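You operate a simulated robot arm through the tools that you are given. There is no shell and no other tool. Be economical: measure what you need, move in short steps, check, and stop when the job is done.

You run a simulated robot arm. Do the job below in one go: nothing can be reset, and whatever is moved stays where it is left.

TASK
Try bore A with the green pin and flip the board switch to OK.
Fine: lift the black cap onto the clear bench first; the pin goes fully in, then back to its hole in the holder; the red pin stays.
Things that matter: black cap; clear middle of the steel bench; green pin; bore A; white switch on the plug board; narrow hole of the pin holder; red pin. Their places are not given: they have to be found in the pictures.

It is judged by the outcome, as a careful person would: the job done as asked, and still so three seconds after it is handed in. It fails if anything else is knocked over, pushed out of place, dropped, spilled or broken. A push-on lid holds only when it is set on centred and level and pressed home; a screw cap is set on level and turned clockwise until tight.

THE ROBOT
A 6-joint arm with a two-finger parallel gripper, fixed in place. Base frame: the origin is at the foot of the arm, x ahead of it, y to its left, z up; the work surface is at about z = 866. Readings come in mm, degrees, newtons and seconds.
With the tool pointing down near the work surface it reaches from about 240 to 640 mm from the base axis. Its first joint turns from -66.0 to 66.0 degrees. Payload 2.7 kg.
The tool frame sits at the grasp point between the pads (the TCP): z along the fingers, y along the line on which they close. The tips reach 23 mm beyond it. The gripper opens to 94 mm. The fingers are 38 mm wide and 10 mm thick; the gripper's body (54 by 96 mm) begins 39 mm behind the TCP.
Orientation is that of the tool frame in the base frame, as a unit quaternion [w, x, y, z]. With the fingers straight down and closing along the base's y, the tool's x points along the base's -x, its y along +y and its z along -z.

THE INTERFACE
- The arm moves only by the tool drive_tool. Its argument "deltas" is a list of rows, each a list of 6 numbers: the shift along the base's x, y, z in mm, then the turn, a rotation vector about the base's x, y, z in degrees. In form: [[tx, ty, tz, ax, ay, az], ...]. A call has 1 to 12 rows; each row is the pose to reach, as a shift and turn from the pose commanded when the call began. "jaw" is the gripper command, from -1 (fully open) to 1 (shut), values between in proportion, set as the call begins (left out, the last holds). Rows are played at 5 a second. More than 50 mm and 8.6 degrees between two rows, or a gripper value outside its range, and nothing of the call is played. Where a pose cannot be reached the arm comes as near as it can. A force on the tool above 40 N (or 10 N above the force at the start of the call, whichever is more), or a blocked arm, ends the call early, and 0.2 s more pass. The fingers move at their own pace (about 45 mm/s each) and stop on an object; they squeeze with about 23 N. The grip force told is the motor's: it shows also when the fingers shut on nothing. Time passes only in rows, and 0.2 s behind the last, so rows that repeat a pose let the fingers close. It gives the time, the measured TCP pose, the force on the tool (base axes), the opening and the grip force at its end, in the units of the frame above (readings bear some noise).
- Cameras (640 x 400 px; columns grow to the right, rows downward): "scene" is fixed at [80.3, -453.9, 1370.5]; the picture's right is [0.76, -0.65, 0.00], its down [-0.52, -0.60, -0.61] and it looks along [0.40, 0.46, -0.79] (base axes); focal length 214 px, centre (320, 200). "wrist" rides on the gripper at [-39, 0, -44] in the tool frame; the picture's right is [0.00, -1.00, 0.00], its down [0.97, 0.00, -0.24] and it looks along [0.24, 0.00, 0.97] (tool axes); focal length 218 px, centre (320, 200).
- snapshot(camera): a new picture of that camera. It takes no simulated time.
- pixel_to_xyz(camera, pixels): for up to 12 pixels [column, row] of the newest picture of that camera ("zoom" is the newest enlarged one), the place [x, y, z] in the base frame of the surface seen there, good to about 2 mm, but the place of the scene camera against the robot may be out by one fixed shift of up to 25 mm in any direction. It takes no simulated time.
- inspect(camera, box): a new picture of the part [left, top, right, bottom] of that camera's present view, enlarged. It takes no simulated time.
- close_job(): hands the job in; it is judged then, once.

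Go step by step. Measure first, check grasps and placings, and put right what went wrong. The budget is 80 turns and 34 pictures, counting those below and the enlarged ones. Unless the task says otherwise, let go and move clear before handing in, and close with one line.

The tools are called after "Request:" as name(argument=value, ...) on one line, values as JSON. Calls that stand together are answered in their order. drive_tool: Moves the arm, as the interface text tells. Its arguments: {"type":"object","properties":{"deltas":{"type":"array","items":{"type":"array","items":{"type":"number"}}},"jaw":{"type":"number"}},"required":["deltas"]} The other tools are called the same way: snapshot (camera) takes a picture; pixel_to_xyz (camera, pixels) gives the place of the surface under pixels of a picture; inspect (camera, box) takes an enlarged picture of a part of a camera's view; close_job () hands the job in.

At the start:

```text
time: 0.0
position: [257.7, -246.1, 1214.0]
tcp_rot: [0.0, -0.001, 1.0, -0.001]
force: [-0.4, 0.0, -0.4]
width: 94.0
grasp_force: 0.1
```

scene: 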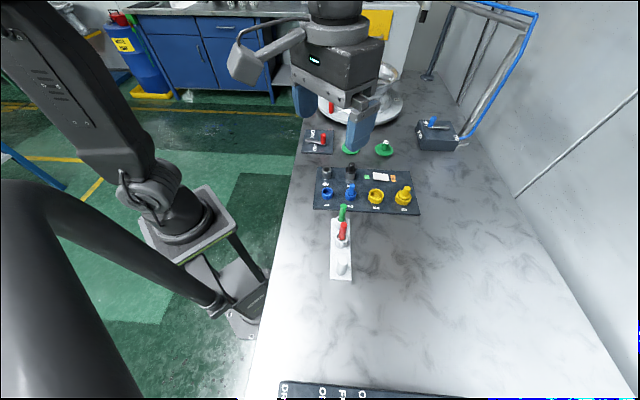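
wrist: 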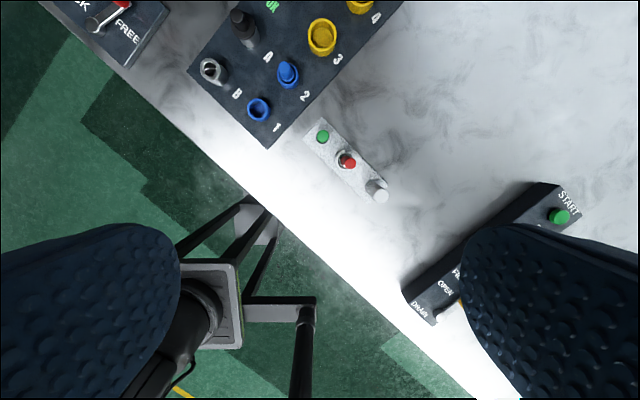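

The wrist picture shows the plug board near (300,60) and the pin holder with green and red pins near (345,160). I'll take enlarged views to identify the details.

Request:
inspect(camera="scene", box=[290, 120, 450, 290])

Request:
inspect(camera="wrist", box=[180, 0, 420, 220])

```text
2.35 times, centred on (370, 205) of scene
```

zoom: 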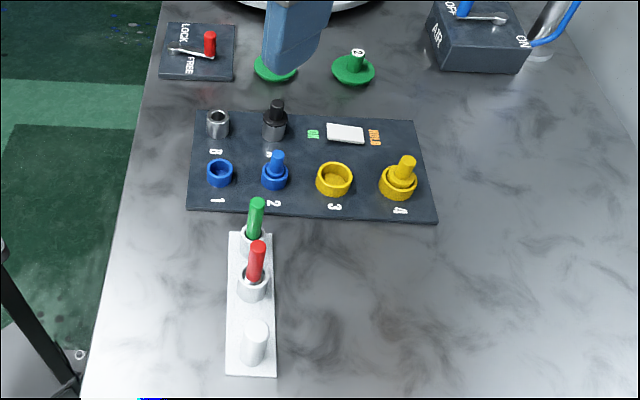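

```text
1.82 times, centred on (300, 110) of wrist
```

zoom: 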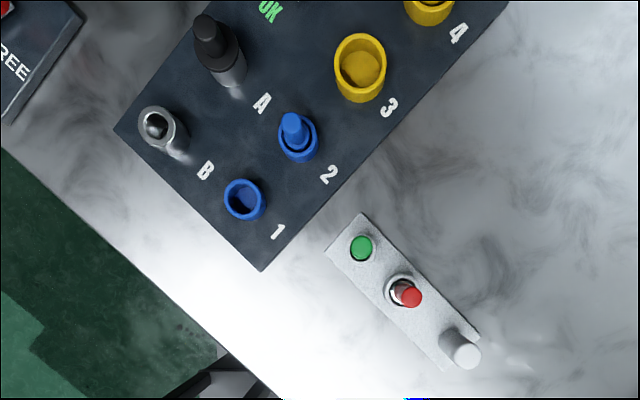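

Bore A holds the black cap at zoom (215,45); bore B is open, and the green pin at zoom (360,247). I'll measure these points in both frames.

Request:
pixel_to_xyz(camera="zoom", pixels=[[206, 28], [232, 78], [262, 103], [360, 246], [410, 297], [466, 354], [361, 214], [328, 251], [478, 336], [157, 125], [262, 270], [540, 200]])

Request:
pixel_to_xyz(camera="scene", pixels=[[350, 164], [350, 174], [381, 176], [343, 207], [344, 226], [315, 208], [419, 214], [343, 264], [366, 177], [392, 178], [420, 250], [345, 239]])

```text
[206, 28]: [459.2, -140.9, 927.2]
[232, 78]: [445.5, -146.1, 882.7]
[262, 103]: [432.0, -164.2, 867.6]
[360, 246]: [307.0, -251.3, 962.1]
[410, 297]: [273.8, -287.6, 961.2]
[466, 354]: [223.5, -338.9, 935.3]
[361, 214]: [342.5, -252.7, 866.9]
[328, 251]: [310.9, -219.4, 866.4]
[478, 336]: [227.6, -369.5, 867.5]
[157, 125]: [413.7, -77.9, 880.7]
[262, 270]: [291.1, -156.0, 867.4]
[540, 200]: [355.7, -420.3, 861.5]
```

```text
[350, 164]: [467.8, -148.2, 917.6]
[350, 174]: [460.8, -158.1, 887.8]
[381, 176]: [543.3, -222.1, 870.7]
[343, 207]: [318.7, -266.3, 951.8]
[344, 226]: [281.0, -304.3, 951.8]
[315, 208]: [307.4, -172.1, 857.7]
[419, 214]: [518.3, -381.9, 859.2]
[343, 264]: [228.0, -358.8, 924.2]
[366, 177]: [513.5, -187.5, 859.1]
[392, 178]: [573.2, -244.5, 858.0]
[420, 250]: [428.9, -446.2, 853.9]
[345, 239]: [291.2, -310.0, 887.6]
```

Board axes lie at 45° in the base frame. I'll turn the tool +45° so that the fingers close along the board's long side and look from closer above the board.

Request:
drive_tool(deltas=[[27, 15, -15, 0, 0, 7.5], [54, 30, -30, 0, 0, 15], [81, 45, -45, 0, 0, 22.5], [108, 60, -60, 0, 0, 30], [135, 75, -75, 0, 0, 37.5], [162, 90, -90, 0, 0, 45], [162, 90, -90, 0, 0, 45]], jaw=-1)

Request:
snapshot(camera="wrist")

```text
time: 1.6
position: [420.3, -156.7, 1124.0]
tcp_rot: [0.0, -0.383, 0.924, -0.001]
force: [-0.4, 0.0, 0.4]
width: 94.3
grasp_force: 0.0
```

```text
29 pictures are left
```

wrist: 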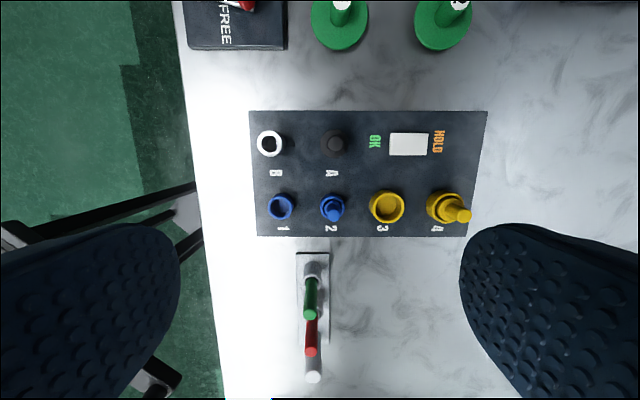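

The view is square to the board: the cap at (334,143), bore B at (269,144), switch at (408,144) with OK on its left. Enlarging for precise measurement.

Request:
inspect(camera="wrist", box=[240, 100, 480, 250])

Request:
pixel_to_xyz(camera="wrist", pixels=[[334, 141], [334, 157], [269, 143], [392, 144], [426, 144], [408, 134], [408, 155], [408, 144], [375, 142], [310, 312], [312, 270], [311, 352]])

```text
2.67 times, centred on (360, 175) of wrist
```

zoom: 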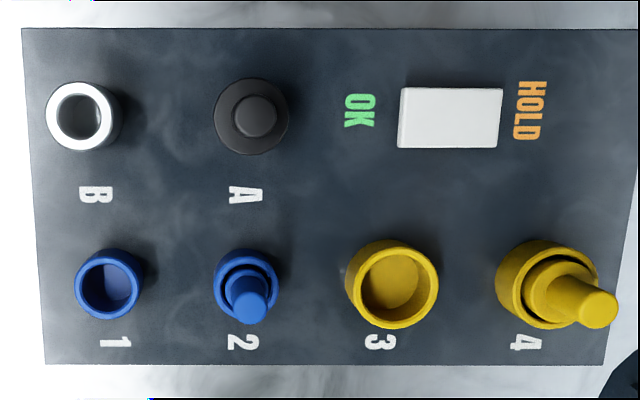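

```text
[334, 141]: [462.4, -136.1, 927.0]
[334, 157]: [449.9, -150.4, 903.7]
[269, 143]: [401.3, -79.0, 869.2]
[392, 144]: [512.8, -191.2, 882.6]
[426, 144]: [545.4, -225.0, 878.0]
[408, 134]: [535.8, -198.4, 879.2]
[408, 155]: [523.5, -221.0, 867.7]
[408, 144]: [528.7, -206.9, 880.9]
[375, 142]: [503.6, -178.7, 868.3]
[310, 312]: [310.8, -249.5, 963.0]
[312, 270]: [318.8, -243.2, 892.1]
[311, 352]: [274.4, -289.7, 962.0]
```

The rocker's OK side stands higher (882.6 vs 878), so it is on HOLD. I'll measure the cap's knob and brim, the bore B rim, and the cap height.

Request:
pixel_to_xyz(camera="zoom", pixels=[[257, 117], [242, 117], [272, 117], [257, 103], [257, 131], [222, 117], [284, 117], [251, 150], [52, 117], [108, 117], [80, 88], [80, 147]])

Request:
inspect(camera="scene", box=[310, 150, 410, 215])

```text
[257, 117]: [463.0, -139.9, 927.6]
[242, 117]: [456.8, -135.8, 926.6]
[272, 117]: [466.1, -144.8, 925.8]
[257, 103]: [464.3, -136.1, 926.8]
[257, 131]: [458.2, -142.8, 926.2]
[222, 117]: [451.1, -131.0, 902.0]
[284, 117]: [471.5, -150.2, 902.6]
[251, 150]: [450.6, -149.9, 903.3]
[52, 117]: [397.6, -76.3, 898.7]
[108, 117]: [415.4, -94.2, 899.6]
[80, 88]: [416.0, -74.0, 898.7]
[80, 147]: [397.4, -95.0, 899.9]
```

```text
6.15 times, centred on (360, 182) of scene
```

zoom: 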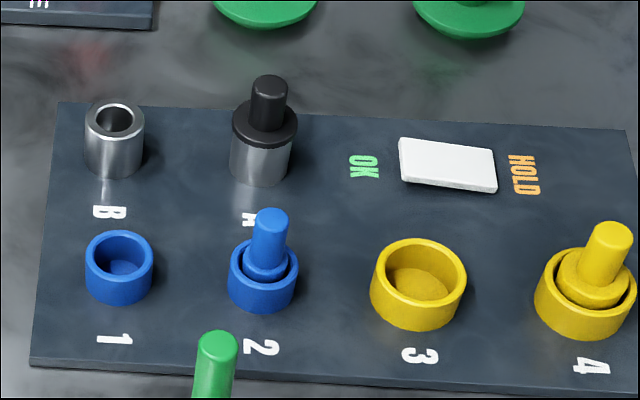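

The knob is centred at (461.5,-140), about 14 mm wide, z 903–927 with the brim below. I'll go down over it with a 44 mm opening, tips just above the brim.

Request:
drive_tool(deltas=[[20, 8, -20, 0, 0, 0], [41.2, 16.7, -50, 0, 0, 0], [41.2, 16.7, -90, 0, 0, 0], [41.2, 16.7, -130, 0, 0, 0], [41.2, 16.7, -160, 0, 0, 0], [41.2, 16.7, -160, 0, 0, 0]], jaw=0.06)

Request:
snapshot(camera="wrist")

```text
time: 3.0
position: [461.2, -138.7, 963.7]
tcp_rot: [0.0, -0.383, 0.924, -0.001]
force: [-0.3, -1.1, -0.6]
width: 43.9
grasp_force: 0.0
```

```text
26 pictures are left
```

wrist: 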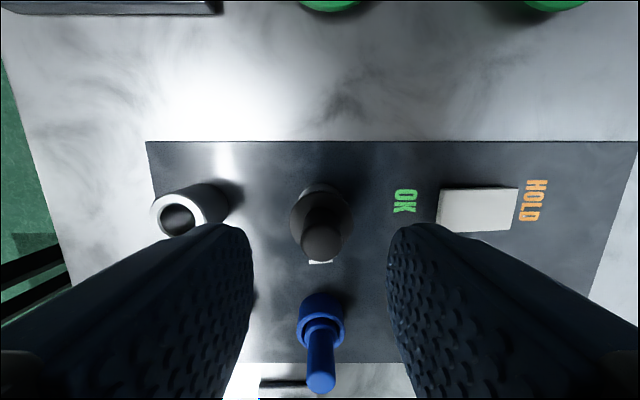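

The knob at (321,243) is centred between the fingers. I'll descend and close.

Request:
drive_tool(deltas=[[0, -0.5, -18, 0, 0, 0], [0, -0.5, -33.5, 0, 0, 0], [0, -0.5, -33.5, 0, 0, 0]])

Request:
drive_tool(deltas=[[0, 0, 0, 0, 0, 0], [0, 0, 0, 0, 0, 0], [0, 0, 0, 0, 0, 0], [0, 0, 0, 0, 0, 0]], jaw=1)

```text
time: 3.8
position: [461.1, -139.7, 929.8]
tcp_rot: [0.001, -0.382, 0.924, -0.001]
force: [0.5, 0.3, 0.0]
width: 44.1
grasp_force: 0.1
```

```text
time: 4.8
position: [462.3, -140.1, 931.7]
tcp_rot: [0.001, -0.383, 0.924, 0.0]
force: [-0.5, -0.3, 0.4]
width: 13.5
grasp_force: 22.7
```

The grip holds at 13.5 mm. I'll lift straight up.

Request:
drive_tool(deltas=[[0, 0, 10, 0, 0, 0], [0, 0, 30, 0, 0, 0], [0, 0, 60, 0, 0, 0], [0, 0, 90, 0, 0, 0], [0, 0, 90, 0, 0, 0]])

Request:
snapshot(camera="wrist")

Request:
snapshot(camera="scene")

```text
time: 6.0
position: [461.6, -141.7, 1018.4]
tcp_rot: [0.0, -0.382, 0.924, -0.001]
force: [-0.2, 0.5, -0.3]
width: 13.4
grasp_force: 23.4
```

```text
25 pictures are left
```

wrist: 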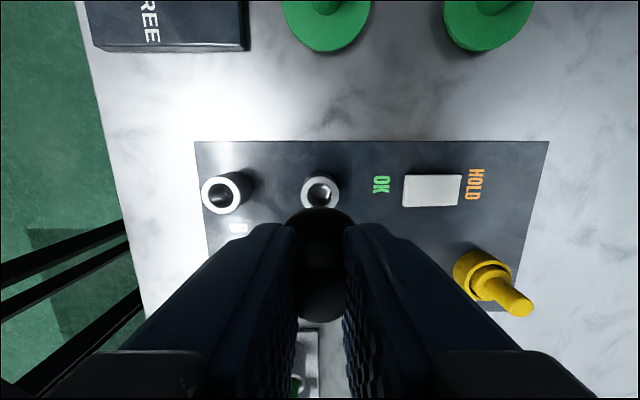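

```text
24 pictures are left
```

scene: 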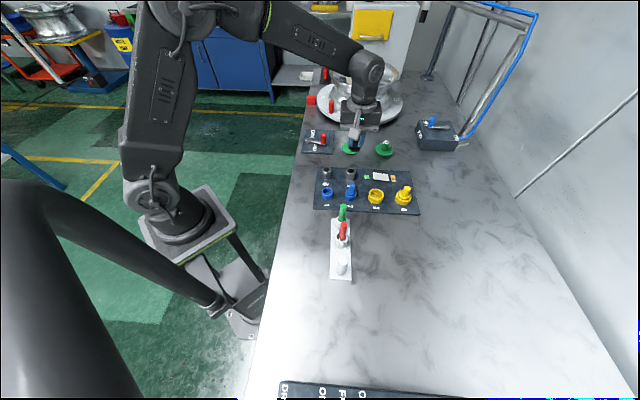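

The cap is out and bore A open at (320,192). I'll check what's under the cap and measure the clear bench area to the right of the holder.

Request:
inspect(camera="scene", box=[320, 105, 400, 165])

Request:
pixel_to_xyz(camera="scene", pixels=[[390, 240], [390, 260], [390, 280], [410, 260], [370, 260], [400, 300], [280, 300], [515, 260], [400, 385]])

Request:
pixel_to_xyz(camera="wrist", pixels=[[304, 190], [336, 190], [320, 178], [320, 204], [320, 192], [432, 190], [404, 190], [460, 190], [380, 184]])

```text
6.67 times, centred on (360, 135) of scene
```

zoom: 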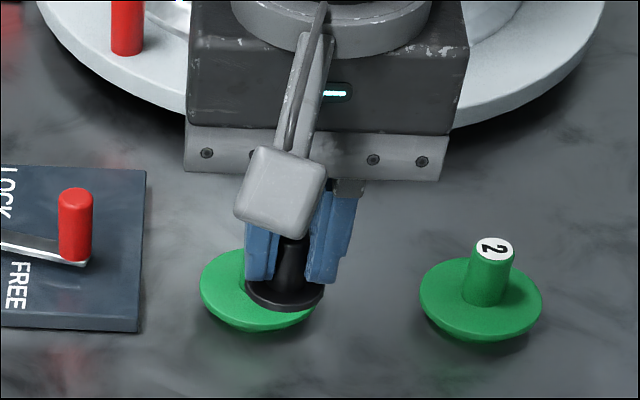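

```text
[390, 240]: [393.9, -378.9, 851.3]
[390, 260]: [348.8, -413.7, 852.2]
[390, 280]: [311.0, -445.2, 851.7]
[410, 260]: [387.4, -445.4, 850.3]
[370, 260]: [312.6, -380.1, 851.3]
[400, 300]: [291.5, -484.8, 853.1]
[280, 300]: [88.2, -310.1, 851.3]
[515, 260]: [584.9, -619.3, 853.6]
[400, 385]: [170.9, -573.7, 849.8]
```

```text
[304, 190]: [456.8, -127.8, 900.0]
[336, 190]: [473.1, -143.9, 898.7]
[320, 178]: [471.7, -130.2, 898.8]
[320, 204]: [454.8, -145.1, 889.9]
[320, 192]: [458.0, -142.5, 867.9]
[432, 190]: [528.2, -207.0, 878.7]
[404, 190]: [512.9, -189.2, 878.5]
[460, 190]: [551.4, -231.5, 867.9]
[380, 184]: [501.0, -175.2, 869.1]
```

The cap is a flat flange with a knob. I'll carry it at this height to the clear bench at about (360,-385), over 110 mm from holder and board, and go down part way.

Request:
drive_tool(deltas=[[-17, -41, 0, 0, 0, 0], [-34, -82, 0, 0, 0, 0], [-51, -123, 0, 0, 0, 0], [-68, -164, 0, 0, 0, 0], [-85, -205, 0, 0, 0, 0], [-101, -245, 0, 0, 0, 0], [-101, -245, -40, 0, 0, 0], [-101, -245, -80, 0, 0, 0], [-101, -245, -105, 0, 0, 0], [-101, -245, -105, 0, 0, 0]])

Request:
snapshot(camera="wrist")

```text
time: 8.2
position: [361.3, -387.3, 913.9]
tcp_rot: [0.0, -0.383, 0.924, -0.001]
force: [-0.1, -0.5, -0.8]
width: 13.5
grasp_force: 23.0
```

```text
22 pictures are left
```

wrist: 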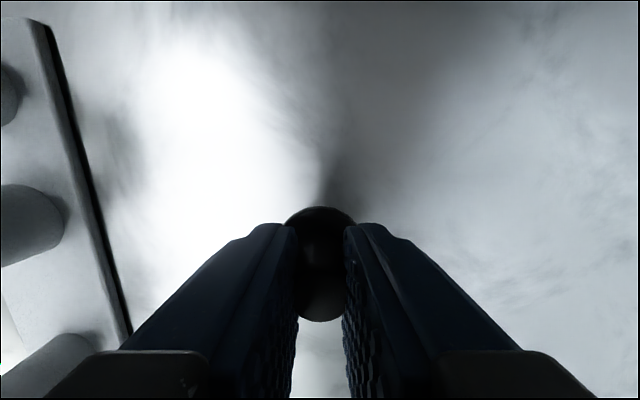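

Request:
pixel_to_xyz(camera="wrist", pixels=[[320, 180], [420, 180], [220, 250], [480, 200], [60, 180]])

Request:
drive_tool(deltas=[[0, 0, -6, 0, 0, 0], [0, 0, -11, 0, 0, 0], [0, 0, -14, 0, 0, 0], [0, 0, -14, 0, 0, 0]])

```text
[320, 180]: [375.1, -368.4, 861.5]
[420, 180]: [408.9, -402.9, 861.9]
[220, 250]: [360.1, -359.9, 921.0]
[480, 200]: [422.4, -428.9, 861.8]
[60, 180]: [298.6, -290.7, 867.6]
```

```text
time: 9.2
position: [362.1, -385.7, 899.8]
tcp_rot: [0.0, -0.383, 0.924, -0.001]
force: [-0.3, -0.6, -0.1]
width: 13.2
grasp_force: 22.8
```

The bench is at z≈861.7, so contact should come near TCP 893. I'll lower slowly, watching the force.

Request:
drive_tool(deltas=[[0, 0, -4, 0, 0, 0], [0, 0, -6, 0, 0, 0], [0, 0, -7, 0, 0, 0], [0, 0, -7, 0, 0, 0]])

```text
time: 9.9
position: [361.8, -389.2, 901.1]
tcp_rot: [0.002, -0.384, 0.923, -0.004]
force: [-0.6, 0.8, 5.2]
width: 13.2
grasp_force: 22.7
stopped in row 3: the force on the tool passed its limit (the readings are from after the stop); the commanded pose is now the measured one
```

Contact came at about TCP z 900, a little earlier than expected. I'll look before releasing.

Request:
inspect(camera="scene", box=[340, 190, 460, 270])

Request:
drive_tool(deltas=[[0, 0, 0, 0, 0, 0], [0, 0, 0, 0, 0, 0]])

```text
5.00 times, centred on (400, 230) of scene
```

zoom: 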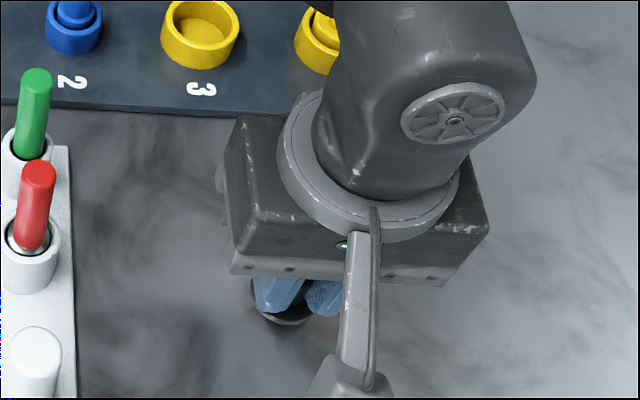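

```text
time: 10.5
position: [362.4, -387.8, 900.3]
tcp_rot: [0.002, -0.383, 0.924, -0.005]
force: [-0.8, 0.6, 8.9]
width: 13.1
grasp_force: 23.1
```

Force of 9 N confirms the cap is resting on the bench. Opening slightly and going straight up.

Request:
drive_tool(deltas=[[0, 0, 0, 0, 0, 0], [0, 0, 0, 0, 0, 0], [0, 0, 0, 0, 0, 0], [0, 0, 0, 0, 0, 0]], jaw=0.2)

Request:
drive_tool(deltas=[[0, 0, 15, 0, 0, 0], [0, 0, 40, 0, 0, 0], [0, 0, 80, 0, 0, 0], [0, 0, 120, 0, 0, 0], [0, 0, 120, 0, 0, 0]])

Request:
snapshot(camera="wrist")

```text
time: 11.5
position: [362.4, -388.1, 899.5]
tcp_rot: [0.001, -0.383, 0.924, -0.003]
force: [-0.7, 0.7, -1.0]
width: 37.3
grasp_force: 0.0
```

```text
time: 12.7
position: [362.4, -389.7, 1019.3]
tcp_rot: [0.002, -0.383, 0.924, -0.003]
force: [0.4, 0.0, 0.5]
width: 37.5
grasp_force: 0.0
```

```text
20 pictures are left
```

wrist: 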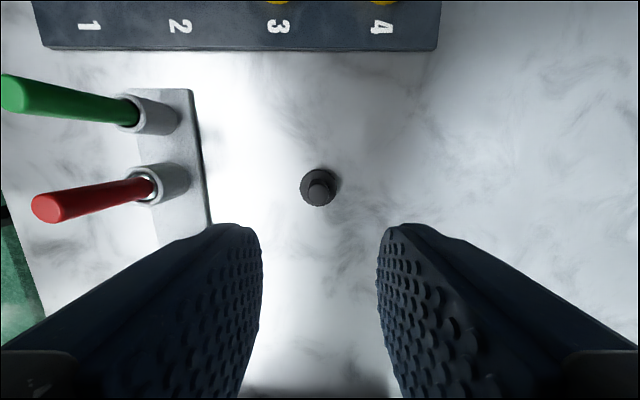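

The cap stands upright at (318,188), well away from everything. Now I'll move above the green pin, levelling the small tilt left from the contact.

Request:
drive_tool(deltas=[[-10, 28, 30, 0, 0, 0], [-22, 60, 45, 0.2, 0.3, 0], [-35, 95, 45, 0.2, 0.3, 0], [-53, 138, 45, 0.2, 0.3, 0], [-53, 138, 45, 0.2, 0.3, 0]])

Request:
snapshot(camera="wrist")

```text
time: 13.9
position: [310.1, -248.7, 1063.5]
tcp_rot: [0.001, -0.384, 0.923, -0.001]
force: [0.0, -0.7, 0.1]
width: 37.8
grasp_force: 0.0
```

```text
19 pictures are left
```

wrist: 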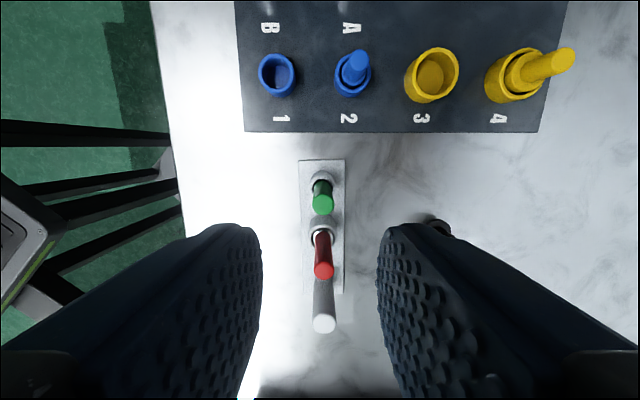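

Request:
inspect(camera="wrist", box=[260, 150, 390, 340])

```text
2.11 times, centred on (325, 245) of wrist
```

zoom: 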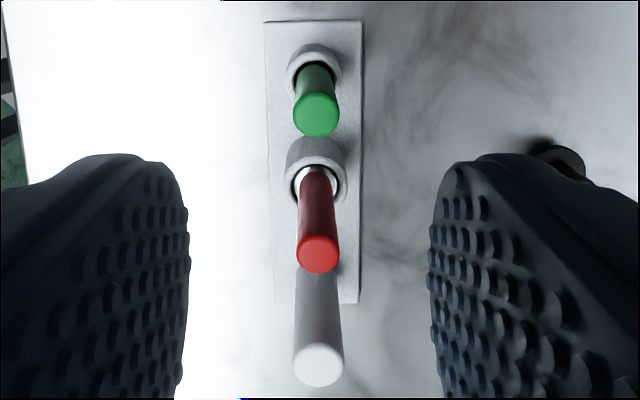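

Request:
pixel_to_xyz(camera="zoom", pixels=[[317, 113], [298, 113], [336, 113], [317, 132], [317, 70], [292, 72], [341, 75], [314, 48], [318, 250], [297, 195], [344, 190], [316, 158]])

```text
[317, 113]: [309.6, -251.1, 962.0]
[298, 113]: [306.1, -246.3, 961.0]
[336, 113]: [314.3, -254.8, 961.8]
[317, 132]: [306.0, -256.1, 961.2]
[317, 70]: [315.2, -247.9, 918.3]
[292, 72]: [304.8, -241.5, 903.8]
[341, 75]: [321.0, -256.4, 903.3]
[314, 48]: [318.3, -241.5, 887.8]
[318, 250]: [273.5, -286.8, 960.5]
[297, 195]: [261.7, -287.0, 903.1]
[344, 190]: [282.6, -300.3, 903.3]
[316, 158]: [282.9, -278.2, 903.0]
```

The green pin (top at (310,-250.5,962), sleeve rim z 903) is about 2 mm to the right of the finger centre. I'll shift over, descend and check.

Request:
drive_tool(deltas=[[1.4, -1.4, -30, 0, 0, 0], [1.4, -1.4, -65, 0, 0, 0], [1.4, -1.4, -80, 0, 0, 0], [1.4, -1.4, -80, 0, 0, 0]])

Request:
snapshot(camera="wrist")

```text
time: 14.9
position: [311.7, -251.5, 983.5]
tcp_rot: [-0.001, -0.384, 0.923, -0.001]
force: [0.1, 0.0, -0.6]
width: 37.6
grasp_force: 0.2
```

```text
17 pictures are left
```

wrist: 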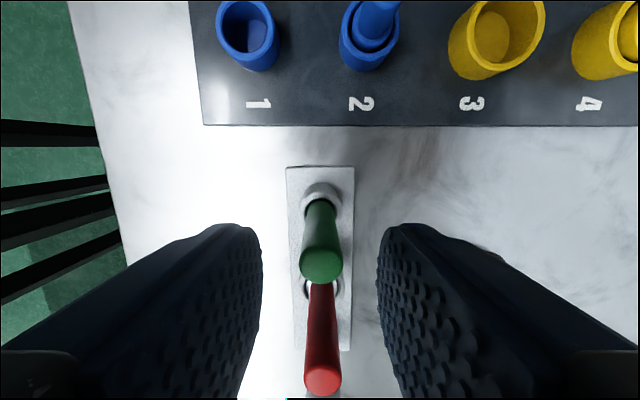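

The pin top at (321,265) is centred. I'll go down to TCP ≈ 939 and close.

Request:
drive_tool(deltas=[[0, 0, -20, 0, 0, 0], [0, 0, -40, 0, 0, 0], [0, 0, -45, 0, 0, 0], [0, 0, -45, 0, 0, 0]])

Request:
drive_tool(deltas=[[0, 0, 0, 0, 0, 0], [0, 0, 0, 0, 0, 0], [0, 0, 0, 0, 0, 0], [0, 0, 0, 0, 0, 0]], jaw=1)

```text
time: 15.9
position: [311.0, -251.0, 940.1]
tcp_rot: [0.0, -0.384, 0.924, -0.001]
force: [0.1, -0.4, -0.4]
width: 37.5
grasp_force: 0.1
```

```text
time: 16.9
position: [311.3, -250.5, 939.8]
tcp_rot: [0.0, -0.383, 0.924, -0.001]
force: [-0.8, 0.7, -0.1]
width: 15.6
grasp_force: 23.2
```

Gripped at 15.6 mm. Lifting straight up.

Request:
drive_tool(deltas=[[0, 0, 8, 0, 0, 0], [0, 0, 25, 0, 0, 0], [0, 0, 50, 0, 0, 0], [0, 0, 80, 0, 0, 0], [0, 0, 100, 0, 0, 0], [0, 0, 100, 0, 0, 0]])

Request:
inspect(camera="scene", box=[290, 140, 410, 260])

Request:
snapshot(camera="wrist")

```text
time: 18.3
position: [310.7, -251.4, 1041.9]
tcp_rot: [0.0, -0.384, 0.923, -0.002]
force: [0.3, -0.3, -1.2]
width: 15.3
grasp_force: 23.1
```

```text
3.33 times, centred on (350, 200) of scene
```

zoom: 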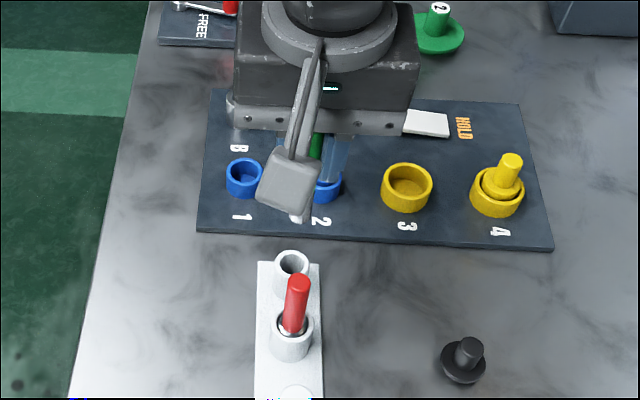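

```text
15 pictures are left
```

wrist: 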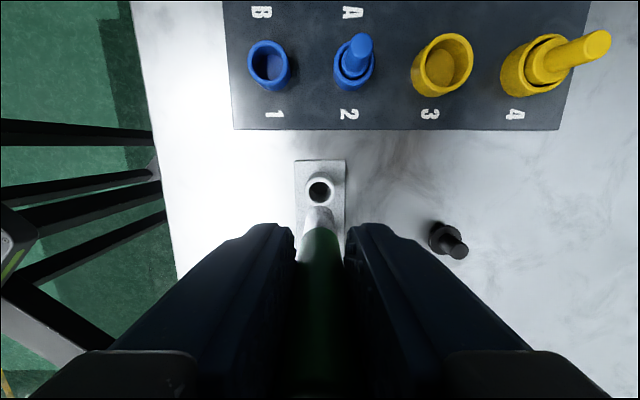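

The pin is out; its bright shaft shows at (318,215) and the empty narrow hole at (320,191). I'll enlarge to measure the shaft tip and hole.

Request:
inspect(camera="wrist", box=[270, 150, 370, 270])

```text
3.33 times, centred on (320, 210) of wrist
```

zoom: 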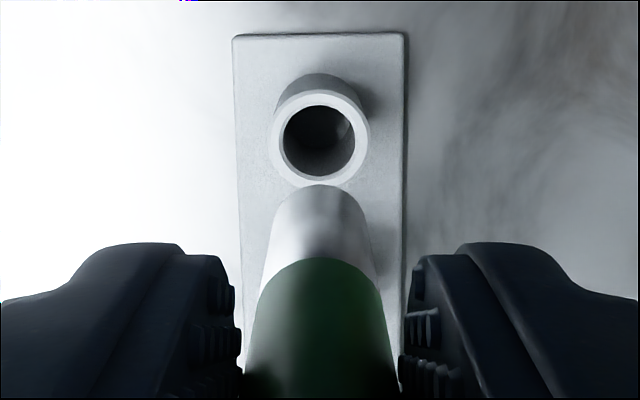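

Request:
pixel_to_xyz(camera="zoom", pixels=[[320, 196], [320, 250], [320, 270], [285, 220], [355, 220], [277, 140], [362, 140], [319, 98], [319, 183], [319, 275]])

```text
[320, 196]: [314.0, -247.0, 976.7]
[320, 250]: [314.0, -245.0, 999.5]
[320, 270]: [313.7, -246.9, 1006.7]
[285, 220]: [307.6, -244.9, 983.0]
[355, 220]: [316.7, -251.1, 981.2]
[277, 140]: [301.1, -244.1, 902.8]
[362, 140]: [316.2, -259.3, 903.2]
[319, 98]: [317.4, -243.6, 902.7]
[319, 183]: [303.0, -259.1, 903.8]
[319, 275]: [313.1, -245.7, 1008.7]
```

The shaft tip is about 68 mm below the TCP and the hole is at (309.4,-251.5). I'll carry the pin at this height to above bore A and look again.

Request:
drive_tool(deltas=[[38, 28, 0, 0, 0, 0], [75, 56, 0, 0, 0, 0], [113, 84, 0, 0, 0, 0], [151, 111, 0, 0, 0, 0], [151, 111, 0, 0, 0, 0]])

Request:
inspect(camera="wrist", box=[270, 150, 370, 270])

```text
time: 19.5
position: [463.7, -140.0, 1038.3]
tcp_rot: [0.0, -0.383, 0.924, -0.001]
force: [0.4, 0.5, -2.0]
width: 15.0
grasp_force: 23.0
```

```text
3.33 times, centred on (320, 210) of wrist
```

zoom: 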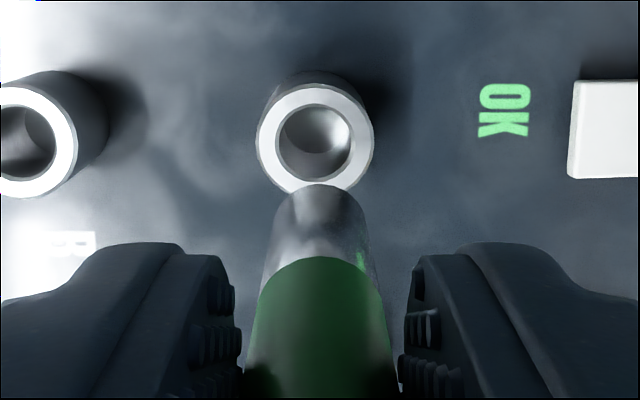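

Compared with the holder hole in the same view, bore A at zoom (314.5,142) is about 1 mm left and 1 mm nearer the front. I'll correct by (-1.5,0) and lower the pin to just above the rim.

Request:
drive_tool(deltas=[[-1.5, 0, -20, 0, 0, 0], [-1.5, 0, -45, 0, 0, 0], [-1.5, 0, -62, 0, 0, 0], [-1.5, 0, -62, 0, 0, 0]])

Request:
inspect(camera="scene", box=[310, 130, 410, 200])

Request:
inspect(camera="wrist", box=[260, 170, 380, 290])

```text
time: 20.5
position: [459.9, -140.2, 977.2]
tcp_rot: [0.0, -0.383, 0.924, -0.002]
force: [0.0, -0.3, -1.2]
width: 15.5
grasp_force: 22.9
```

```text
5.71 times, centred on (360, 165) of scene
```

zoom: 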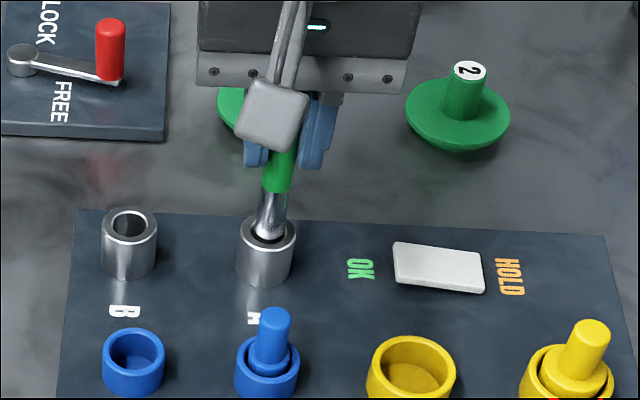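

```text
3.33 times, centred on (320, 230) of wrist
```

zoom: 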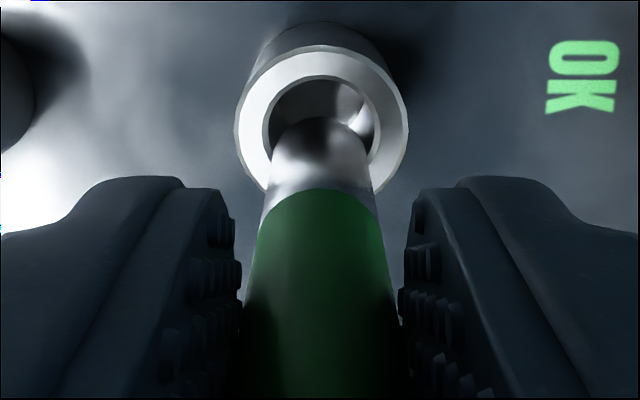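

The tip is centred over the bore in both views. Lowering it in.

Request:
drive_tool(deltas=[[0, 0, -10, 0, 0, 0], [0, 0, -20, 0, 0, 0], [0, 0, -29, 0, 0, 0], [0, 0, -35, 0, 0, 0], [0, 0, -38, 0, 0, 0], [0, 0, -38, 0, 0, 0]])

Request:
inspect(camera="scene", box=[310, 130, 410, 200])

```text
time: 21.3
position: [461.6, -140.8, 956.4]
tcp_rot: [0.004, -0.384, 0.923, -0.005]
force: [-0.4, 0.4, 2.8]
width: 15.6
grasp_force: 23.0
stopped in row 4: the force on the tool passed its limit (the readings are from after the stop); the commanded pose is now the measured one
```

```text
5.71 times, centred on (360, 165) of scene
```

zoom: 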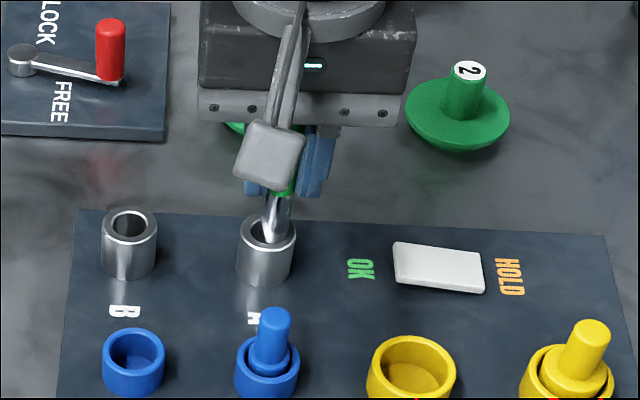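

It stopped at TCP z≈956: the scene view shows the pin caught on the front of the rim and slid up in the fingers. Re-reading the last wrist view, the bore centre was about 4 mm behind the pin axis. I'll lift clear, level, shift back (2.8,2.8) and look.

Request:
drive_tool(deltas=[[0, 0, 6, 0, 0, 0], [0, 0, 12, 0.2, 0.3, 0], [2.8, 2.8, 12, 0.35, 0.6, 0], [2.8, 2.8, 12, 0.35, 0.6, 0]])

Request:
snapshot(camera="wrist")

Request:
inspect(camera="scene", box=[325, 145, 375, 185])

```text
time: 22.3
position: [465.6, -138.6, 967.6]
tcp_rot: [0.0, -0.383, 0.924, 0.001]
force: [0.5, -0.2, -1.6]
width: 15.2
grasp_force: 23.3
```

```text
9 pictures are left
```

wrist: 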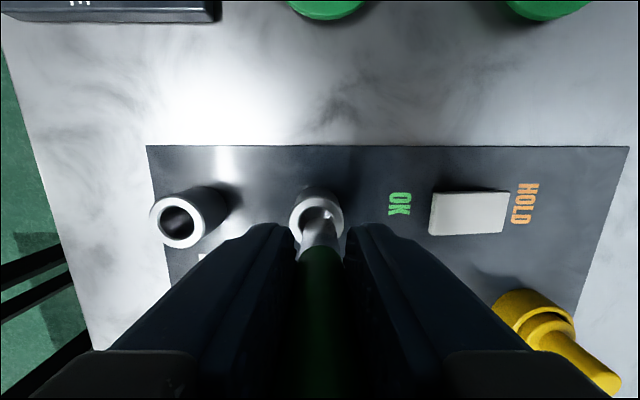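

```text
10.00 times, centred on (350, 165) of scene
```

zoom: 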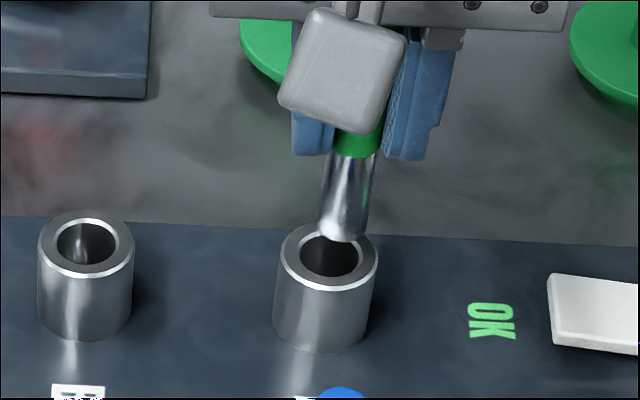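

The pin is now clear but the bore, at wrist (316,213), still lies a few mm left and behind. I'll measure the rim and the shaft from these pictures.

Request:
pixel_to_xyz(camera="wrist", pixels=[[293, 213], [339, 213], [316, 192], [300, 213], [322, 240], [322, 230], [322, 222], [312, 235], [332, 235], [320, 260], [295, 225], [337, 225]])

Request:
pixel_to_xyz(camera="zoom", pixels=[[283, 255], [374, 255], [328, 286], [310, 230], [320, 228], [343, 225], [366, 230], [343, 237], [325, 170], [350, 170], [373, 170], [355, 145]])

```text
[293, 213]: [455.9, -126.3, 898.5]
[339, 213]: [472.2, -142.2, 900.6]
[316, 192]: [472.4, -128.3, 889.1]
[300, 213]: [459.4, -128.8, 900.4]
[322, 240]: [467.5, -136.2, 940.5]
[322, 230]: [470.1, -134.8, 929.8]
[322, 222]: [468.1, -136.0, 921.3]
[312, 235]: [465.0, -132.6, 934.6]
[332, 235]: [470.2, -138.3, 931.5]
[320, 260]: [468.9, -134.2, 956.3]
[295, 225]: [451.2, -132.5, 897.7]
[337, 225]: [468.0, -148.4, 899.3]
```

```text
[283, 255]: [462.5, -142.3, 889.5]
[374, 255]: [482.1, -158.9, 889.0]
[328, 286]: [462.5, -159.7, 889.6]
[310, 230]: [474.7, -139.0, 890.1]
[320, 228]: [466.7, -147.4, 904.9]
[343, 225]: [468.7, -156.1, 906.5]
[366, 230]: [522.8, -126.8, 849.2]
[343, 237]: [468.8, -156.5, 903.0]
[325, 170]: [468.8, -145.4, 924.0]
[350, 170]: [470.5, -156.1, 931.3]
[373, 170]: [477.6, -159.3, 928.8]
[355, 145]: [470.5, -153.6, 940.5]
```

Wrist and scene agree the shaft is about 2.5 mm right and slightly in front of the bore centre. I'll shift (-1.3,+2.2) and lower gently to just below rim level.

Request:
drive_tool(deltas=[[-1.3, 2.2, 0, 0, 0, 0], [-1.3, 2.2, -6, 0, 0, 0], [-1.3, 2.2, -10, 0, 0, 0], [-1.3, 2.2, -13, 0, 0, 0], [-1.3, 2.2, -16, 0, 0, 0], [-1.3, 2.2, -18, 0, 0, 0], [-1.3, 2.2, -18, 0, 0, 0]])

```text
time: 23.9
position: [464.0, -137.3, 949.3]
tcp_rot: [-0.001, -0.384, 0.923, 0.0]
force: [-0.1, 0.6, -1.9]
width: 15.4
grasp_force: 23.6
```

There is no contact force and the tip should be inside the rim now. Continuing down.

Request:
drive_tool(deltas=[[0, 0, -5, 0, 0, 0], [0, 0, -10, 0, 0, 0], [0, 0, -14, 0, 0, 0], [0, 0, -17, 0, 0, 0], [0, 0, -17, 0, 0, 0]])

Request:
inspect(camera="scene", box=[325, 145, 375, 185])

```text
time: 25.1
position: [463.7, -135.7, 931.6]
tcp_rot: [0.0, -0.385, 0.923, 0.001]
force: [-2.2, -2.2, -1.3]
width: 15.2
grasp_force: 22.7
```

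```text
10.00 times, centred on (350, 165) of scene
```

zoom: 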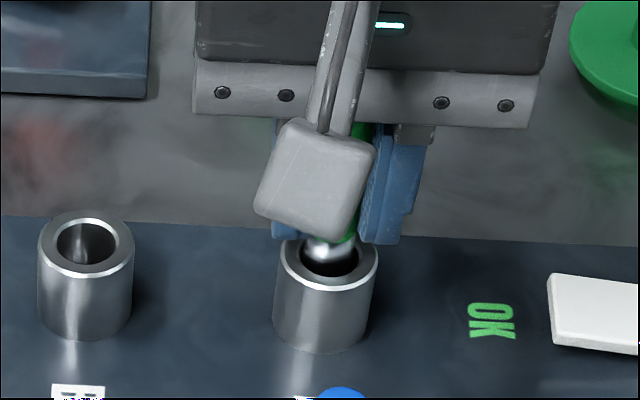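

The shaft is in the bore but leans on its back wall (force -2.2,-2.2). I'll shift 2 mm forward, then release so it drops home.

Request:
drive_tool(deltas=[[-1.4, -1.4, 0, 0, 0, 0], [-1.4, -1.4, 0, 0, 0, 0]])

Request:
drive_tool(deltas=[[0, 0, 0, 0, 0, 0], [0, 0, 0, 0, 0, 0], [0, 0, 0, 0, 0, 0], [0, 0, 2, 0, 0, 0]], jaw=0.35)

Request:
drive_tool(deltas=[[0, 0, 4, 0, 0, 0], [0, 0, 6, 0, 0, 0], [0, 0, 6, 0, 0, 0]])

Request:
inspect(camera="scene", box=[325, 145, 375, 185])

```text
time: 25.7
position: [461.1, -138.6, 932.0]
tcp_rot: [-0.001, -0.384, 0.923, 0.001]
force: [-0.4, -0.6, -1.3]
width: 15.4
grasp_force: 23.1
```

```text
time: 26.7
position: [461.7, -137.3, 934.2]
tcp_rot: [-0.001, -0.384, 0.923, 0.001]
force: [-0.4, 0.2, 0.8]
width: 30.6
grasp_force: 0.0
```

```text
time: 27.5
position: [463.2, -135.8, 941.1]
tcp_rot: [-0.001, -0.385, 0.923, 0.001]
force: [0.3, -0.4, -0.6]
width: 30.8
grasp_force: 0.1
```

```text
10.00 times, centred on (350, 165) of scene
```

zoom: 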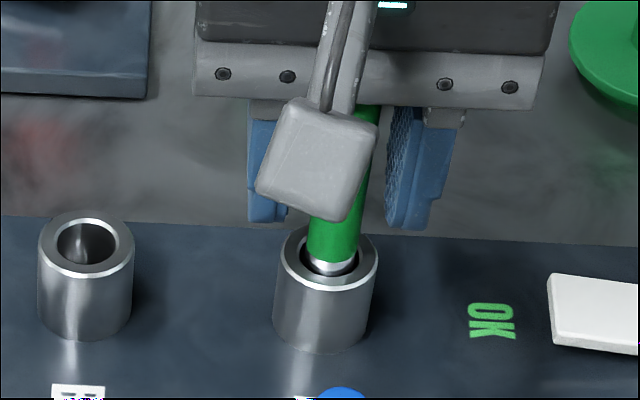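

The pin has dropped: only a few mm of shaft show above the rim at (333,265). I'll regrip it at its normal height and press down lightly to confirm it's home.

Request:
drive_tool(deltas=[[0, 0, 0, 0, 0, 0], [0, 0, 0, 0, 0, 0], [0, 0, 0, 0, 0, 0], [0, 0, 0, 0, 0, 0]], jaw=1)

Request:
drive_tool(deltas=[[0, 0, -1, 0, 0, 0], [0, 0, -2, 0, 0, 0], [0, 0, -3, 0, 0, 0], [0, 0, -3, 0, 0, 0]])

```text
time: 28.5
position: [462.5, -136.9, 940.1]
tcp_rot: [-0.001, -0.385, 0.923, 0.001]
force: [0.6, 0.3, 0.9]
width: 15.4
grasp_force: 23.3
```

```text
time: 29.5
position: [460.9, -139.3, 937.9]
tcp_rot: [0.0, -0.383, 0.924, 0.0]
force: [-4.1, 4.5, 16.9]
width: 15.3
grasp_force: 22.9
```

The upward force of 17 N at z 938 confirms that it's fully home. Now I'll lift it out straight and carry it back above the holder's narrow hole.

Request:
drive_tool(deltas=[[0, 0, 3, 0, 0, 0], [0, 0, 15, 0, 0, 0], [0, 0, 40, 0, 0, 0], [0, 0, 75, 0, 0, 0], [0, 0, 103, 0, 0, 0], [-38, -28, 103, 0, 0, 0], [-76, -57, 103, 0, 0, 0], [-114, -85, 103, 0, 0, 0], [-151.6, -113.6, 103, 0, 0, 0], [-151.6, -113.6, 80, 0, 0, 0], [-151.6, -113.6, 51, 0, 0, 0], [-151.6, -113.6, 51, 0, 0, 0]])

Request:
inspect(camera="wrist", box=[260, 170, 380, 290])

```text
time: 32.1
position: [310.6, -252.2, 987.9]
tcp_rot: [0.0, -0.384, 0.923, 0.0]
force: [0.5, -0.5, -0.9]
width: 15.3
grasp_force: 23.4
```

```text
3.33 times, centred on (320, 230) of wrist
```

zoom: 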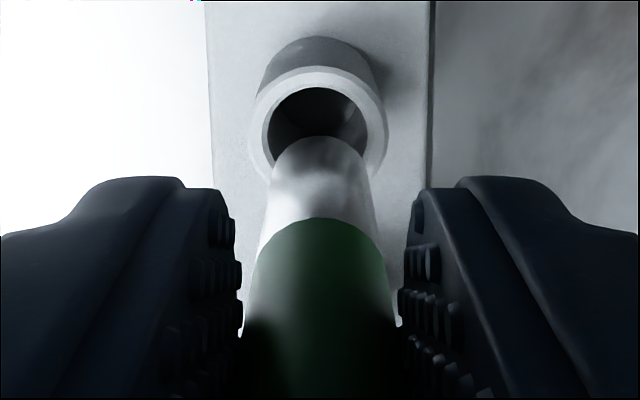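

The shaft tip (320,140) sits over the hole (centre column 318). I'll measure both for the fore-aft offset.

Request:
pixel_to_xyz(camera="zoom", pixels=[[257, 120], [379, 120], [260, 140], [377, 140], [318, 77], [318, 71], [320, 145], [320, 190], [295, 160], [345, 160], [320, 170], [320, 210]])

```text
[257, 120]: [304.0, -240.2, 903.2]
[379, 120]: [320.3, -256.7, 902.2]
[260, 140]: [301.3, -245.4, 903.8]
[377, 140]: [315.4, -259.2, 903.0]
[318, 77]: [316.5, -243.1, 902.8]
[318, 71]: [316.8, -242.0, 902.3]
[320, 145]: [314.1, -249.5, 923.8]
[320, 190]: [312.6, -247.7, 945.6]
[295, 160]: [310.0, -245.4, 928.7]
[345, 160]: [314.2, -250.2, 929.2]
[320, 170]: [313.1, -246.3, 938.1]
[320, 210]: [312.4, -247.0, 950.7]
```

The pin is about 1 mm in front of and 0.6 mm left of the hole centre. I'll correct and lower gently past the rim.

Request:
drive_tool(deltas=[[1.1, 0.3, 0, 0, 0, 0], [1.1, 0.3, -8, 0, 0, 0], [1.1, 0.3, -13, 0, 0, 0], [1.1, 0.3, -17, 0, 0, 0], [1.1, 0.3, -21, 0, 0, 0], [1.1, 0.3, -25, 0, 0, 0], [1.1, 0.3, -25, 0, 0, 0]])

```text
time: 33.7
position: [310.8, -251.6, 963.4]
tcp_rot: [0.0, -0.384, 0.923, 0.0]
force: [1.0, 1.1, -1.5]
width: 15.5
grasp_force: 23.3
```

There is no vertical resistance, so the tip is in the hole; a slight side force suggests 0.7 mm more backward. Continuing down.

Request:
drive_tool(deltas=[[0.5, 0.5, -5, 0, 0, 0], [0.5, 0.5, -10, 0, 0, 0], [0.5, 0.5, -14, 0, 0, 0], [0.5, 0.5, -18, 0, 0, 0], [0.5, 0.5, -21, 0, 0, 0], [0.5, 0.5, -21, 0, 0, 0]])

```text
time: 35.1
position: [312.3, -250.6, 942.0]
tcp_rot: [0.001, -0.385, 0.923, 0.0]
force: [-0.2, 0.5, -2.0]
width: 15.2
grasp_force: 22.5
```

Request:
drive_tool(deltas=[[0, 0, -1, 0, 0, 0], [0, 0, -2, 0, 0, 0], [0, 0, -3, 0, 0, 0], [0, 0, -3, 0, 0, 0]])

```text
time: 36.1
position: [312.3, -250.7, 939.6]
tcp_rot: [-0.001, -0.384, 0.923, 0.001]
force: [-0.1, -0.2, -1.8]
width: 15.4
grasp_force: 22.8
```

There is no contact yet at 939.6; the pin sits about 2 mm higher in the grip now. Two to three millimetres more.

Request:
drive_tool(deltas=[[0, 0, -1, 0, 0, 0], [0, 0, -2, 0, 0, 0], [0, 0, -3, 0, 0, 0], [0, 0, -3, 0, 0, 0]])

```text
time: 37.1
position: [311.7, -250.2, 937.7]
tcp_rot: [0.0, -0.384, 0.923, 0.0]
force: [-0.6, -0.5, 17.3]
width: 15.6
grasp_force: 23.0
```

The pin is seated (17 N upward). Relieving, opening, and going straight up.

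Request:
drive_tool(deltas=[[0, 0, 1.5, 0, 0, 0], [0, 0, 1.5, 0, 0, 0]])

Request:
drive_tool(deltas=[[0, 0, 0, 0, 0, 0], [0, 0, 0, 0, 0, 0], [0, 0, 0, 0, 0, 0], [0, 0, 0, 0, 0, 0]], jaw=0.2)

Request:
drive_tool(deltas=[[0, 0, 25, 0, 0, 0], [0, 0, 60, 0, 0, 0], [0, 0, 95, 0, 0, 0], [0, 0, 120, 0, 0, 0], [0, 0, 120, 0, 0, 0]])

Request:
inspect(camera="scene", box=[300, 150, 430, 290])

```text
time: 37.7
position: [312.2, -249.8, 937.6]
tcp_rot: [0.0, -0.384, 0.923, 0.001]
force: [1.2, -1.3, 5.6]
width: 15.6
grasp_force: 23.0
```

```text
time: 38.7
position: [311.1, -250.2, 937.7]
tcp_rot: [0.0, -0.384, 0.923, 0.001]
force: [0.0, 0.1, -0.4]
width: 37.6
grasp_force: 0.0
```

```text
time: 39.9
position: [312.2, -249.4, 1058.3]
tcp_rot: [-0.001, -0.384, 0.923, 0.0]
force: [1.0, -0.5, -0.5]
width: 37.5
grasp_force: 0.1
```

```text
2.86 times, centred on (365, 220) of scene
```

zoom: 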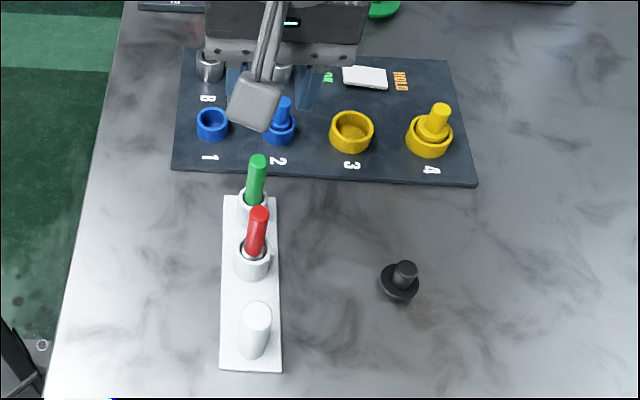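

The green pin is back beside the red one, and the cap is standing at (400,282). Next the switch: I'll close the fingers and hover over its OK end.

Request:
drive_tool(deltas=[[45, 12, 0, 0, 0, 0], [90, 24, 0, 0, 0, 0], [135, 36, 0, 0, 0, 0], [175, 46, 0, 0, 0, 0], [205.7, 54, 0, 0, 0, 0], [205.7, 54, -40, 0, 0, 0], [205.7, 54, -80, 0, 0, 0], [205.7, 54, -110, 0, 0, 0], [205.7, 54, -110, 0, 0, 0]], jaw=1)

Request:
snapshot(camera="wrist")

```text
time: 41.9
position: [517.9, -195.3, 948.1]
tcp_rot: [0.0, -0.383, 0.924, 0.0]
force: [0.3, 0.0, 0.9]
width: 0.1
grasp_force: 22.8
```

```text
3 pictures are left
```

wrist: 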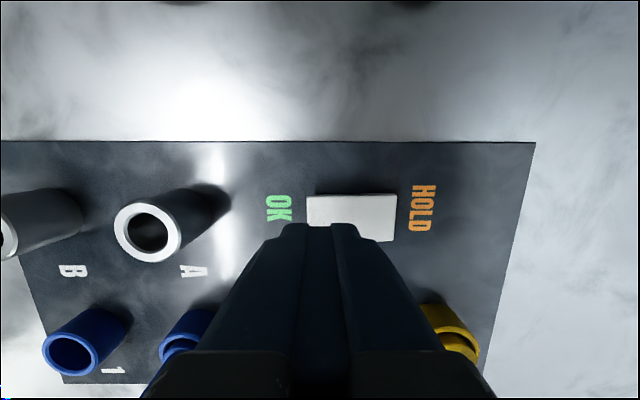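

The OK end of the rocker lies just under the finger tips. I'll measure its tilt.

Request:
pixel_to_xyz(camera="wrist", pixels=[[310, 200], [310, 215], [325, 212], [350, 212], [375, 212], [393, 200], [393, 215], [393, 237], [400, 225]])

```text
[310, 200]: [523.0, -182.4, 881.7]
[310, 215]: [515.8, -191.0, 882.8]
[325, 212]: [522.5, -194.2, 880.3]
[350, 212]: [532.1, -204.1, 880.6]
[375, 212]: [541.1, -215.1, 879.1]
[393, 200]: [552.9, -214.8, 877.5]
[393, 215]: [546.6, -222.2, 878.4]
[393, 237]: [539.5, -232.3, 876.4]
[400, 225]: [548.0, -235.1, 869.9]
```

The OK side is up (882) and HOLD down (877), so the switch is on HOLD. I'll press the OK end down slowly.

Request:
drive_tool(deltas=[[0, 0, -20, 0, 0, 0], [0, 0, -36, 0, 0, 0], [0, 0, -40, 0, 0, 0], [0, 0, -43, 0, 0, 0], [0, 0, -45, 0, 0, 0], [0, 0, -47, 0, 0, 0], [0, 0, -48, 0, 0, 0], [0, 0, -48, 0, 0, 0]])

```text
time: 43.7
position: [517.3, -197.0, 901.6]
tcp_rot: [0.0, -0.384, 0.923, 0.0]
force: [-13.5, 3.5, 21.2]
width: 0.2
grasp_force: 22.7
```

The rocker resists with 21 N; I'll press a little more, then lift and check.

Request:
drive_tool(deltas=[[0, 0, -1, 0, 0, 0], [0, 0, -1.5, 0, 0, 0], [0, 0, -1.5, 0, 0, 0]])

Request:
drive_tool(deltas=[[0, 0, 15, 0, 0, 0], [0, 0, 50, 0, 0, 0], [0, 0, 50, 0, 0, 0]])

Request:
snapshot(camera="wrist")

Request:
pixel_to_xyz(camera="wrist", pixels=[[310, 200], [310, 215], [325, 212], [350, 212], [375, 212], [393, 200], [393, 215], [393, 237]])

```text
time: 44.5
position: [518.5, -196.8, 900.4]
tcp_rot: [0.002, -0.384, 0.923, -0.001]
force: [-11.6, 6.7, 32.2]
width: 0.1
grasp_force: 22.9
```

```text
time: 45.3
position: [517.3, -197.3, 947.6]
tcp_rot: [0.0, -0.384, 0.923, 0.001]
force: [0.5, 0.6, -1.1]
width: 0.0
grasp_force: 22.9
```

```text
2 pictures are left
```

wrist: 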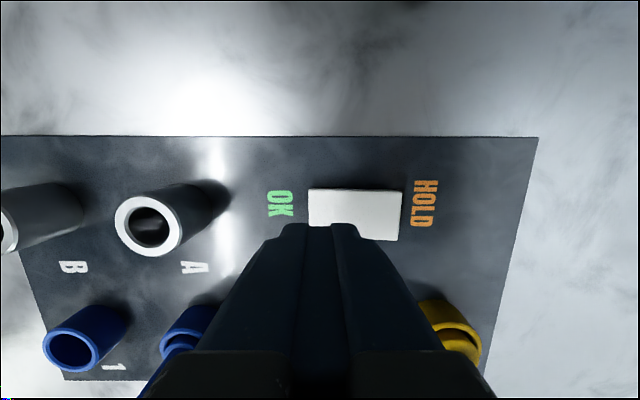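

```text
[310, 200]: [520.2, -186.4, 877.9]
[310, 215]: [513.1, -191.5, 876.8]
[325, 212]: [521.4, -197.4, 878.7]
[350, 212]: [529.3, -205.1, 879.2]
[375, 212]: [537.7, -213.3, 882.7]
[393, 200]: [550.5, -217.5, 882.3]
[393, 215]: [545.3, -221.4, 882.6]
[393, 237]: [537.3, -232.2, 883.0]
```

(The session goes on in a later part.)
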